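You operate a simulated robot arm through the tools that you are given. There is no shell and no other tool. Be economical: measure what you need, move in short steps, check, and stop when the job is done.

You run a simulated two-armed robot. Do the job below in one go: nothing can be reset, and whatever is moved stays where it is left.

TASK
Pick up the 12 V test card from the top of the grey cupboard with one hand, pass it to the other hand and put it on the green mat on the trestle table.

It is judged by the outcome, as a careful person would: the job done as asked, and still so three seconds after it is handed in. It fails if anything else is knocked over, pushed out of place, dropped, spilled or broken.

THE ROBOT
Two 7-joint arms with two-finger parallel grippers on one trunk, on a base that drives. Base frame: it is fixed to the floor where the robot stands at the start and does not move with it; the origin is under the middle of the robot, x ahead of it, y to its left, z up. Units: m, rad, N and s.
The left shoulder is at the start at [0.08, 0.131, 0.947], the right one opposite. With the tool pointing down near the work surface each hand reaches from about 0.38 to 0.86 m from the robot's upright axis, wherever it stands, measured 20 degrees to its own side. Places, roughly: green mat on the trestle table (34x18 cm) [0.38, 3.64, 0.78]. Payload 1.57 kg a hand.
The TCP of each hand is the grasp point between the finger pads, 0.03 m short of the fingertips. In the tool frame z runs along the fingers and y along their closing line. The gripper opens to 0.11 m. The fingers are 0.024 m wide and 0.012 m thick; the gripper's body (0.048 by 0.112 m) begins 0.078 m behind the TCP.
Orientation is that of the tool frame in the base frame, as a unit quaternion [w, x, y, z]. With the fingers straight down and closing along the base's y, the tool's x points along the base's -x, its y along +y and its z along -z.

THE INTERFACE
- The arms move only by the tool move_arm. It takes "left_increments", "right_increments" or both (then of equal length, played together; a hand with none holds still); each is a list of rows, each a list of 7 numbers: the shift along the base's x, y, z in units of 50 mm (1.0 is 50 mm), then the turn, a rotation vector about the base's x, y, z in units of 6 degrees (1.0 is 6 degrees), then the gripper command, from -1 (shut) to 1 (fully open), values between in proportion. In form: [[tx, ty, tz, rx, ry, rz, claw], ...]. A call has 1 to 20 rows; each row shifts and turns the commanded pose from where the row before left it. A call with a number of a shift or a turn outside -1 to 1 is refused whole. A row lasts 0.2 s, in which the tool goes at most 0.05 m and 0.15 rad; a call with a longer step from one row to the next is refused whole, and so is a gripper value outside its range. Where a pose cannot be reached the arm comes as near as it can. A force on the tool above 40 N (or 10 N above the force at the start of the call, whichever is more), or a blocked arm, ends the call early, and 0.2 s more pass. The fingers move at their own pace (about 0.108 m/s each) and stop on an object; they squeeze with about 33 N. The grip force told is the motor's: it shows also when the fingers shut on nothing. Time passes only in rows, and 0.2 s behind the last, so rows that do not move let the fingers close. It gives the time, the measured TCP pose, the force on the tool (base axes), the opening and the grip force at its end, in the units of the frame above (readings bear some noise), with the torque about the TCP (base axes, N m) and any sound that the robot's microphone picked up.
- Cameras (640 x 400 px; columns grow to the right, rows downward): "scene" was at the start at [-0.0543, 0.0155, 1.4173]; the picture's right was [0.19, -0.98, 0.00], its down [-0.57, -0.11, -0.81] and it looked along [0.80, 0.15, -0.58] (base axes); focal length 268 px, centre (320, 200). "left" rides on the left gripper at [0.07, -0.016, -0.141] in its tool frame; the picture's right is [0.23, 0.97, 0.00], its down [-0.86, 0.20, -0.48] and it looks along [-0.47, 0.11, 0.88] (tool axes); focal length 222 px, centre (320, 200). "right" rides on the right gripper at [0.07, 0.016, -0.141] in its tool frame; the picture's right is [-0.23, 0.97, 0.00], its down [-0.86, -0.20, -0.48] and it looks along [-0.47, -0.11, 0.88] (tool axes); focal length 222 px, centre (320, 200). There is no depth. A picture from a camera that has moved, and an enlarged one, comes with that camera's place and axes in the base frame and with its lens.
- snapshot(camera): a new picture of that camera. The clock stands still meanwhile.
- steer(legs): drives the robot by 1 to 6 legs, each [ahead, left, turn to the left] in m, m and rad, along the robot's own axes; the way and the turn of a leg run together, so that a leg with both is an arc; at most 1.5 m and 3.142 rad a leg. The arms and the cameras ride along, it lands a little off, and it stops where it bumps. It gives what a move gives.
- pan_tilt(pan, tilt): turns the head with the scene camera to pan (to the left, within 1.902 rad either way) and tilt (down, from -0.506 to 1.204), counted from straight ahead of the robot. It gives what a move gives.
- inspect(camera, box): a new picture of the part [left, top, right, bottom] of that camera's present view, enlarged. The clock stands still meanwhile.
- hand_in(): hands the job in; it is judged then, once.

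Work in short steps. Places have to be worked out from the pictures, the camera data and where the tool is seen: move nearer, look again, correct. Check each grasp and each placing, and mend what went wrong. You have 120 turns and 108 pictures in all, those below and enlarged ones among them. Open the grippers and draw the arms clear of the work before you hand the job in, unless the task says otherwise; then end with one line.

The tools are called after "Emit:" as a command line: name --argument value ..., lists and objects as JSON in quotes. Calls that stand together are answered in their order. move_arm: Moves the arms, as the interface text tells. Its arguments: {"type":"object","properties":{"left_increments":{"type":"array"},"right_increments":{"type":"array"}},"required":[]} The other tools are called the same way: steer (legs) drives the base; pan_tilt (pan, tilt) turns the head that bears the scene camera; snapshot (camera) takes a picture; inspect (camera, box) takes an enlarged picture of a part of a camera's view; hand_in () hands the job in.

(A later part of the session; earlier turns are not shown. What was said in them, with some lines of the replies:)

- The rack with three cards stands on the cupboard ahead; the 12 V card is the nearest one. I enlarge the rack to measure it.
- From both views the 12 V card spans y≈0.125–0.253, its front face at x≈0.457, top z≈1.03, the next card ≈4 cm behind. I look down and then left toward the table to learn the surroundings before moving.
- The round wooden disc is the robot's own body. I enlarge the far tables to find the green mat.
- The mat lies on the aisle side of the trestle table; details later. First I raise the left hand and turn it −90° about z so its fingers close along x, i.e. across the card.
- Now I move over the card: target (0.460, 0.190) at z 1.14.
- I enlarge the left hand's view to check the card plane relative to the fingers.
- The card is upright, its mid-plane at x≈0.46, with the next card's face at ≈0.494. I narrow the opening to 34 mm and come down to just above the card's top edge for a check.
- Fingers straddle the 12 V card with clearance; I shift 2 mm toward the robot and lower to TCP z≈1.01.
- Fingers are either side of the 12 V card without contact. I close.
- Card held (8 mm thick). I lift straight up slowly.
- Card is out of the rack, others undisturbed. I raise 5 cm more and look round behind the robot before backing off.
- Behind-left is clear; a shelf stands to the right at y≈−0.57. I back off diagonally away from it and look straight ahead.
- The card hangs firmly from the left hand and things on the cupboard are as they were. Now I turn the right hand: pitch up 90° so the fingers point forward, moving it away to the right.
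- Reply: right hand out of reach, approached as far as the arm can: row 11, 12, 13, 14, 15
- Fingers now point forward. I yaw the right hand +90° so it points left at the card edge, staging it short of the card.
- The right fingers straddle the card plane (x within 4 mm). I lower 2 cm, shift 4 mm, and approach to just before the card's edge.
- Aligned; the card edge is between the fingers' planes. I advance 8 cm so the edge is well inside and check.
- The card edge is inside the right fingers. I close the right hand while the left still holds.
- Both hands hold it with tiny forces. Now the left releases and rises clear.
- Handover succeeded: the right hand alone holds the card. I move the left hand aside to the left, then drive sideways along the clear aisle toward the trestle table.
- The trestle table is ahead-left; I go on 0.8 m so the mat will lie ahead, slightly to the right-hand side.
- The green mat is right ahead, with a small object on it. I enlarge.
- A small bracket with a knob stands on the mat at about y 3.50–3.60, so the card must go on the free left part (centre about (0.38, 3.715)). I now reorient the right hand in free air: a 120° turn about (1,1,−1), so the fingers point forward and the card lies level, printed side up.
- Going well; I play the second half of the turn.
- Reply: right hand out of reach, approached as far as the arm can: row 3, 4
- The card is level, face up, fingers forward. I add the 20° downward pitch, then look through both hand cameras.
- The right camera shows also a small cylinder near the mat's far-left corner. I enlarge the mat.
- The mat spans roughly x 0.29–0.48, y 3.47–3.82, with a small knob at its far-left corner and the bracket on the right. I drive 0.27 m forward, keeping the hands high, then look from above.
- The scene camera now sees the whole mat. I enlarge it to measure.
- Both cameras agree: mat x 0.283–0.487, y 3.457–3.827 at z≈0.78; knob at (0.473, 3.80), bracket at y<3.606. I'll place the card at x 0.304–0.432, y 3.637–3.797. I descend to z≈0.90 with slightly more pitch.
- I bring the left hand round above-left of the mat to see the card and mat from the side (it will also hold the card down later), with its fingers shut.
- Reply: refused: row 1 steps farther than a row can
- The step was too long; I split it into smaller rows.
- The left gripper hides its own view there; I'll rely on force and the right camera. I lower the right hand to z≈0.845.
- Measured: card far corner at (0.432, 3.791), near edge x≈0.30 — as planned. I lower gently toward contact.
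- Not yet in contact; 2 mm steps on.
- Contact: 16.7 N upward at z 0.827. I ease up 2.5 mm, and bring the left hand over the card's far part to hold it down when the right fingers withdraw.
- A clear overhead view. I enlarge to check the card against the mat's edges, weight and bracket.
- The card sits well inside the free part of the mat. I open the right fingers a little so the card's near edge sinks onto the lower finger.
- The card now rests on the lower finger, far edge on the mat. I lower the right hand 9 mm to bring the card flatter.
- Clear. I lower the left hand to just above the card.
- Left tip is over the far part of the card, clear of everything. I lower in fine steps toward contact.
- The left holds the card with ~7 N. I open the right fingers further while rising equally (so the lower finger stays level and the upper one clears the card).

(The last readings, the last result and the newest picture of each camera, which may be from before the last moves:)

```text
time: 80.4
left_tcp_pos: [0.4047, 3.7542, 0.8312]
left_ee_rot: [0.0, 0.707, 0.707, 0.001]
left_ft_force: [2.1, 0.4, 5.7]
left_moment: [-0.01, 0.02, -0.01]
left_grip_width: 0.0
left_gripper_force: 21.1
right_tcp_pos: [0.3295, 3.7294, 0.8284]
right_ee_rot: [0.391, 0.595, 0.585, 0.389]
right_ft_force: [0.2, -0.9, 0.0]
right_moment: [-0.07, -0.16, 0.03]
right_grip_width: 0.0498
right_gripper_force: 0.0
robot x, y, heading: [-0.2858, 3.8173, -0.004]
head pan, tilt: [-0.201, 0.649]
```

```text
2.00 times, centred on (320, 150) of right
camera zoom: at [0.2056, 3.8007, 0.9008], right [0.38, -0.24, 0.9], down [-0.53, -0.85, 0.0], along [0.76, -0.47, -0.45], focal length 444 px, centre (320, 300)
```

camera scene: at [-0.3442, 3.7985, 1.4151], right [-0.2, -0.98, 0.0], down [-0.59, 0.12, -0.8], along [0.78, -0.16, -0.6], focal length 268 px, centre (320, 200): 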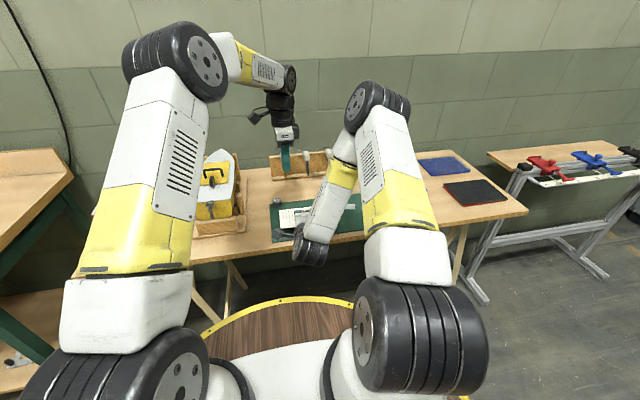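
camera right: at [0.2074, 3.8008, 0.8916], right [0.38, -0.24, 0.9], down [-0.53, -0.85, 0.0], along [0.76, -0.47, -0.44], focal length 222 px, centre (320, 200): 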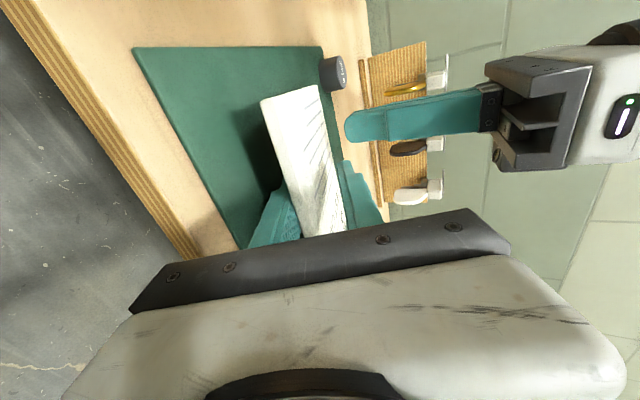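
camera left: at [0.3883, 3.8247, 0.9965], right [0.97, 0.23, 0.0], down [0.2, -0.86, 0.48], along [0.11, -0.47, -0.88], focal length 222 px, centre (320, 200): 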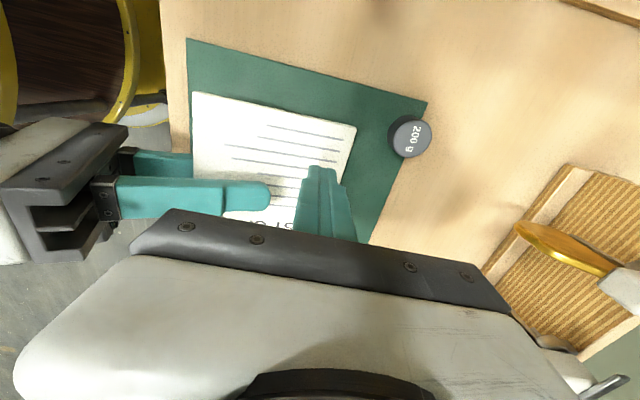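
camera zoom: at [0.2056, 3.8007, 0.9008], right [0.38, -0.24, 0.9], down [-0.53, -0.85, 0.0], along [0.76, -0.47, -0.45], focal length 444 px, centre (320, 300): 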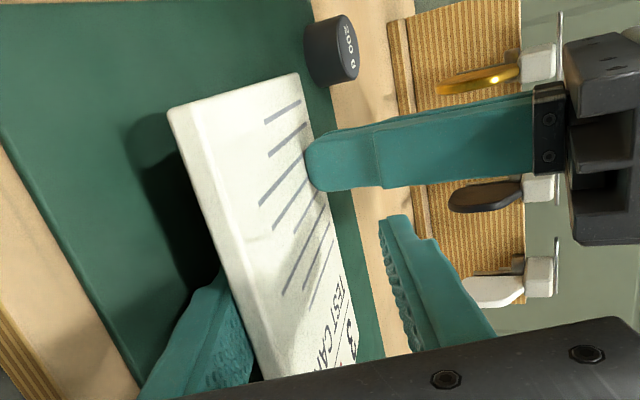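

I withdraw the right hand 3 cm straight back and check that the card stays.

Emit:
move_arm --right_increments '[[-0.2, 0, 0, 0, 0, 0, -0.09], [-0.2, 0, 0, 0, 0, 0, -0.09], [-0.2, 0, 0, 0, 0, 0, -0.09], [0, 0, 0, 0, 0, 0, -0.09]]'

Emit:
snapshot --camera "right"

Emit:
snapshot --camera "left"

```text
time: 81.4
left_tcp_pos: [0.4062, 3.7542, 0.8308]
left_ee_rot: [0.0, 0.707, 0.707, -0.001]
left_ft_force: [0.8, 0.4, 0.8]
left_moment: [0.0, 0.03, 0.02]
left_grip_width: 0.0001
left_gripper_force: 20.9
right_tcp_pos: [0.3009, 3.7287, 0.8282]
right_ee_rot: [0.392, 0.594, 0.585, 0.39]
right_ft_force: [1.5, 0.3, 1.9]
right_moment: [-0.04, -0.11, -0.02]
right_grip_width: 0.0481
right_gripper_force: 0.1
robot x, y, heading: [-0.2893, 3.82, 0.007]
head pan, tilt: [-0.201, 0.649]
```

```text
38 pictures are left
camera right: at [0.1766, 3.7997, 0.9], right [0.38, -0.24, 0.9], down [-0.53, -0.85, 0.0], along [0.76, -0.47, -0.44], focal length 222 px, centre (320, 200)
```

right: 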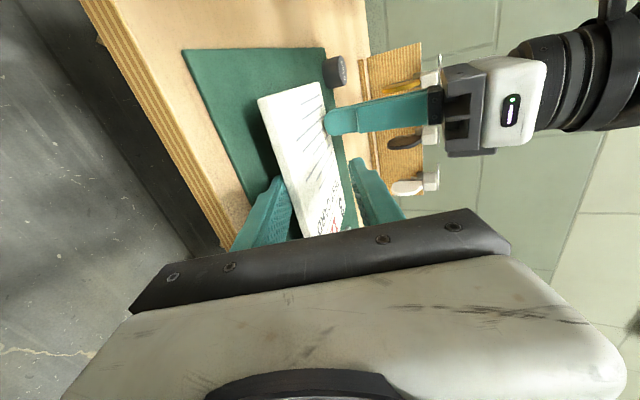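

```text
37 pictures are left
camera left: at [0.3888, 3.8248, 0.9737], right [0.97, 0.23, 0.0], down [0.2, -0.86, 0.48], along [0.11, -0.47, -0.88], focal length 222 px, centre (320, 200)
```

left: 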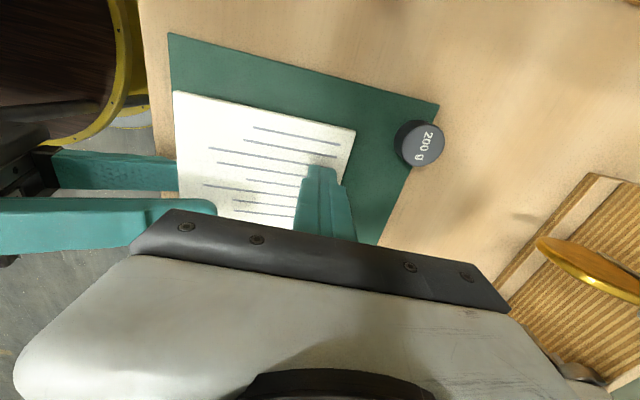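

The card stayed put; the left force fell to ~1 N as it flattened. I press 3 mm more with the left and withdraw the right another 5 cm.

Emit:
move_arm --left_increments '[[0, 0, -0.06, 0, 0, 0, -1], [0, 0, 0, 0, 0, 0, -1]]'

Emit:
move_arm --right_increments '[[-0.2, 0, 0, 0, 0, 0, -0.09], [-0.3, 0, 0, 0, 0, 0, -0.09], [-0.4, 0, 0, 0, 0, 0, -0.09], [-0.4, 0, 0, 0, 0, 0, -0.09], [0, 0, 0, 0, 0, 0, -0.09]]'

Emit:
snapshot --camera "right"

Emit:
snapshot --camera "left"

```text
time: 82.0
left_tcp_pos: [0.4049, 3.7544, 0.8269]
left_ee_rot: [0.0, 0.707, 0.707, 0.0]
left_ft_force: [-0.6, 0.3, 3.4]
left_moment: [0.02, 0.03, -0.01]
left_grip_width: 0.0
left_gripper_force: 21.0
right_tcp_pos: [0.3015, 3.728, 0.8283]
right_ee_rot: [0.392, 0.594, 0.585, 0.39]
right_ft_force: [0.3, 1.4, 2.4]
right_moment: [0.01, -0.09, 0.02]
right_grip_width: 0.0481
right_gripper_force: 0.1
robot x, y, heading: [-0.2886, 3.815, 0.0]
head pan, tilt: [-0.201, 0.649]
```

```text
time: 83.2
left_tcp_pos: [0.4067, 3.7547, 0.8248]
left_ee_rot: [-0.002, 0.707, 0.707, -0.001]
left_ft_force: [0.2, 0.1, 0.6]
left_moment: [0.01, 0.0, 0.0]
left_grip_width: 0.0
left_gripper_force: 21.5
right_tcp_pos: [0.2431, 3.7284, 0.8322]
right_ee_rot: [0.398, 0.593, 0.579, 0.393]
right_ft_force: [-0.5, -0.2, 0.1]
right_moment: [0.03, 0.01, 0.01]
right_grip_width: 0.0499
right_gripper_force: 0.0
robot x, y, heading: [-0.2894, 3.816, -0.004]
head pan, tilt: [-0.201, 0.649]
```

```text
36 pictures are left
camera right: at [0.1192, 3.8007, 0.9011], right [0.36, -0.24, 0.9], down [-0.54, -0.84, -0.01], along [0.76, -0.48, -0.43], focal length 222 px, centre (320, 200)
```

right: 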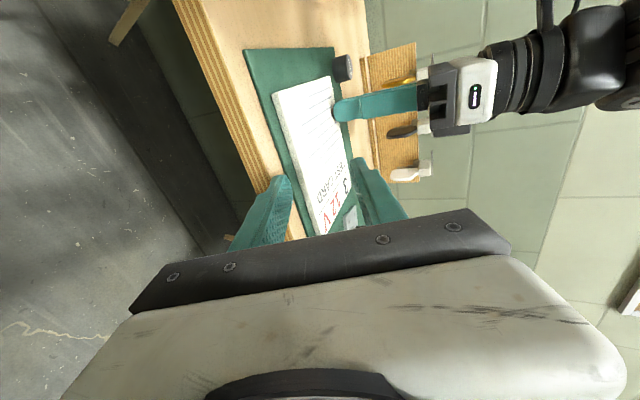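

```text
35 pictures are left
camera left: at [0.3913, 3.8241, 0.9688], right [0.97, 0.23, 0.0], down [0.2, -0.86, 0.48], along [0.11, -0.47, -0.88], focal length 222 px, centre (320, 200)
```

left: 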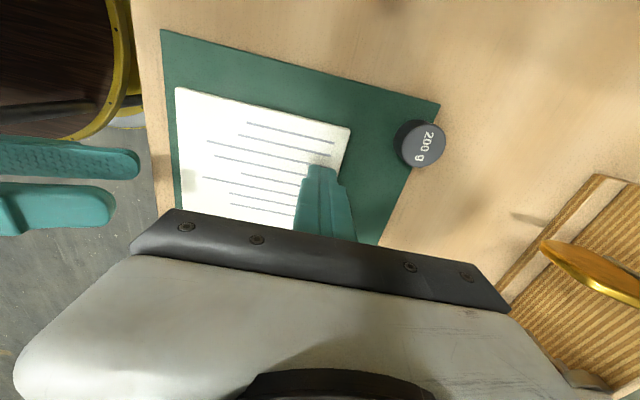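

The card lies flat on the mat and the right hand is free. I raise the left hand straight up and draw the right back and up.

Emit:
move_arm --left_increments '[[0, 0, 0.3, 0, 0, 0, -1], [0, 0, 0.9, 0, 0, 0, -1], [0, 0, 0.9, 0, 0, 0, -1], [0, 0, 0.9, 0, 0, 0, -1], [0, 0, 0.9, 0, 0, 0, -1], [0, 0.8, 0.5, 0, 0, 0, -1], [0, 0.9, 0, 0, 0, 0, -1], [0, 0.9, 0, 0, 0, 0, 0], [0, 0.9, 0, 0, 0, 0, 1], [0, 0, 0, 0, 0, 0, 1]]' --right_increments '[[-0.2, 0, 0.5, 0, 0, 0, -0.09], [0, 0, 0.8, 0, 0, 0, 0], [0, 0, 0.8, 0, 0, 0, 0], [0, 0, 0.8, 0, 0, 0, 0], [0, 0, 0.8, 0, 0, 0, 0], [0, -0.5, 0, 0, 0, 0, 1], [0, -0.5, 0, 0, 0, 0, 1], [0, -0.5, 0, 0, 0, 0, 1], [0, -0.5, 0, 0, 0, 0, 1], [0, 0, 0, 0, 0, 0, 1]]'

Emit:
snapshot --camera "scene"

Emit:
snapshot --camera "left"

```text
time: 85.4
left_tcp_pos: [0.4093, 3.9298, 1.0482]
left_ee_rot: [0.0, 0.707, 0.707, 0.0]
left_ft_force: [-0.2, 0.3, 0.0]
left_moment: [-0.01, -0.02, -0.01]
left_grip_width: 0.1101
left_gripper_force: 0.0
right_tcp_pos: [0.3045, 3.6528, 0.9842]
right_ee_rot: [0.391, 0.594, 0.585, 0.39]
right_ft_force: [-0.2, 0.3, -0.2]
right_moment: [-0.01, 0.02, -0.02]
right_grip_width: 0.1099
right_gripper_force: 0.1
right hand out of reach, approached as far as the arm can: row 1, 2, 3, 4, 5, 6, 7, 9
robot x, y, heading: [-0.2845, 3.8187, -0.009]
head pan, tilt: [-0.201, 0.649]
```

```text
34 pictures are left
camera scene: at [-0.344, 3.7985, 1.4151], right [-0.2, -0.98, 0.0], down [-0.59, 0.12, -0.8], along [0.78, -0.16, -0.6], focal length 268 px, centre (320, 200)
```

scene: 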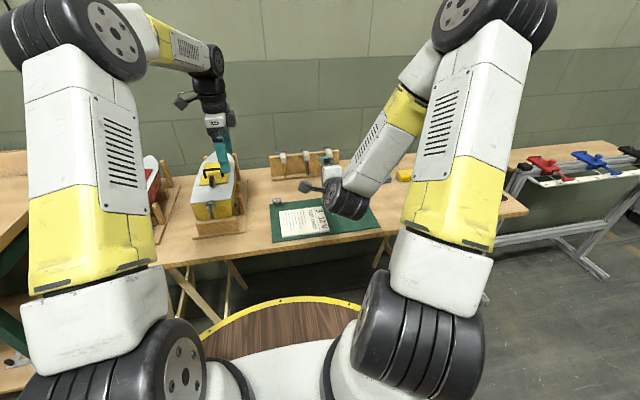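

```text
33 pictures are left
camera left: at [0.3919, 3.9989, 1.1921], right [0.97, 0.23, 0.0], down [0.2, -0.86, 0.48], along [0.11, -0.47, -0.88], focal length 222 px, centre (320, 200)
```

left: 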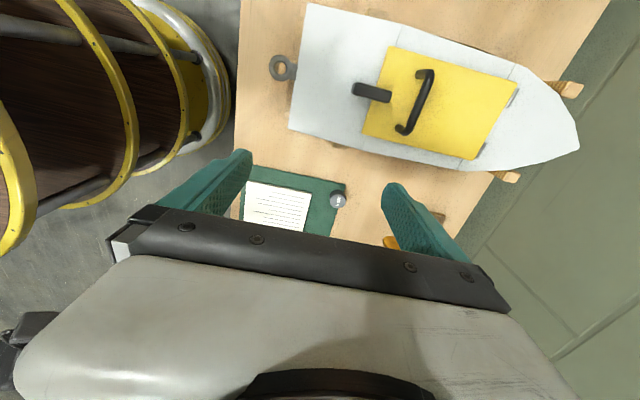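

The card is flat on the mat. I raise the left hand away from the boat model, raise the right, then back the robot off.

Emit:
move_arm --left_increments '[[0, 0, 0.8, 0, 0, 0, 1], [0, 0, 0.8, 0, 0, 0, 1], [0, 0, 0.8, 0, 0, 0, 1], [0, 0, 0, 0, 0, 0, 1]]' --right_increments '[[0, 0, 0.8, 0, 0, 0, 1], [0, 0, 0.8, 0, 0, 0, 1], [0, 0, 0.8, 0, 0, 0, 1], [0, 0, 0, 0, 0, 0, 1]]'

Emit:
steer --legs '[[-0.4, 0, 0]]'

Emit:
snapshot --camera "scene"

Emit:
inspect --camera "scene" --box '[220, 110, 400, 230]'

```text
time: 86.4
left_tcp_pos: [0.4041, 3.9277, 1.1674]
left_ee_rot: [0.0, 0.707, 0.707, 0.0]
left_ft_force: [0.5, 0.3, 0.1]
left_moment: [0.0, 0.02, -0.03]
left_grip_width: 0.1098
left_gripper_force: 0.1
right_tcp_pos: [0.3033, 3.6555, 1.1017]
right_ee_rot: [0.39, 0.596, 0.584, 0.389]
right_ft_force: [0.7, -0.2, -0.1]
right_moment: [0.03, 0.01, 0.03]
right_grip_width: 0.1099
right_gripper_force: 0.0
robot x, y, heading: [-0.2895, 3.8126, 0.004]
head pan, tilt: [-0.201, 0.649]
```

```text
time: 88.9
left_tcp_pos: [0.0075, 3.9276, 1.1672]
left_ee_rot: [0.0, 0.707, 0.707, 0.001]
left_ft_force: [-0.3, -1.1, 0.3]
left_moment: [-0.01, 0.0, -0.01]
left_grip_width: 0.1097
left_gripper_force: 0.0
right_tcp_pos: [-0.0936, 3.6536, 1.1021]
right_ee_rot: [0.392, 0.594, 0.584, 0.39]
right_ft_force: [0.2, 0.3, 0.2]
right_moment: [0.0, 0.0, -0.03]
right_grip_width: 0.1101
right_gripper_force: 0.1
robot x, y, heading: [-0.6843, 3.8134, 0.003]
head pan, tilt: [-0.201, 0.649]
```

```text
32 pictures are left
camera scene: at [-0.7406, 3.7986, 1.4151], right [-0.2, -0.98, 0.0], down [-0.59, 0.12, -0.8], along [0.78, -0.16, -0.6], focal length 268 px, centre (320, 200)
```

scene: 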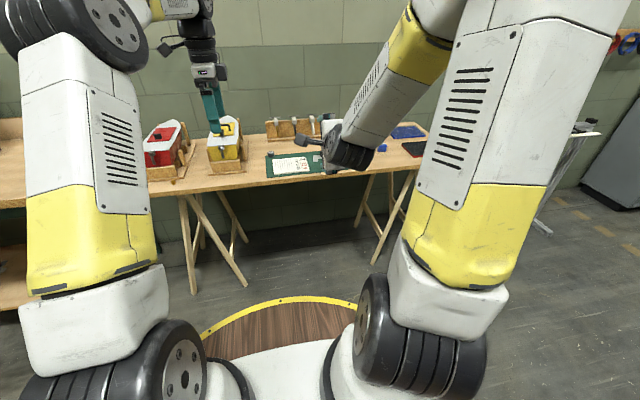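

```text
3.33 times, centred on (310, 170) of scene
camera zoom: at [-0.7406, 3.7986, 1.4151], right [-0.2, -0.98, 0.0], down [-0.59, 0.12, -0.8], along [0.78, -0.16, -0.6], focal length 894 px, centre (353, 300)
```

zoom: 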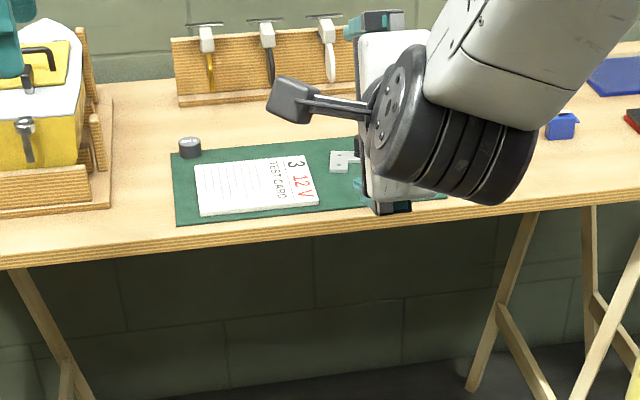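

The card lies flat, face up, wholly on the mat; the 200 g weight and the bracket are unmoved. Both grippers are open and clear, so I hand in.

Emit:
hand_in

```text
The job is handed in.
```

The 12 V test card was picked up with the left hand and passed to the right, and it now lies flat and face up on the green mat. I handed the job in with both grippers open and clear and saw nothing else disturbed.
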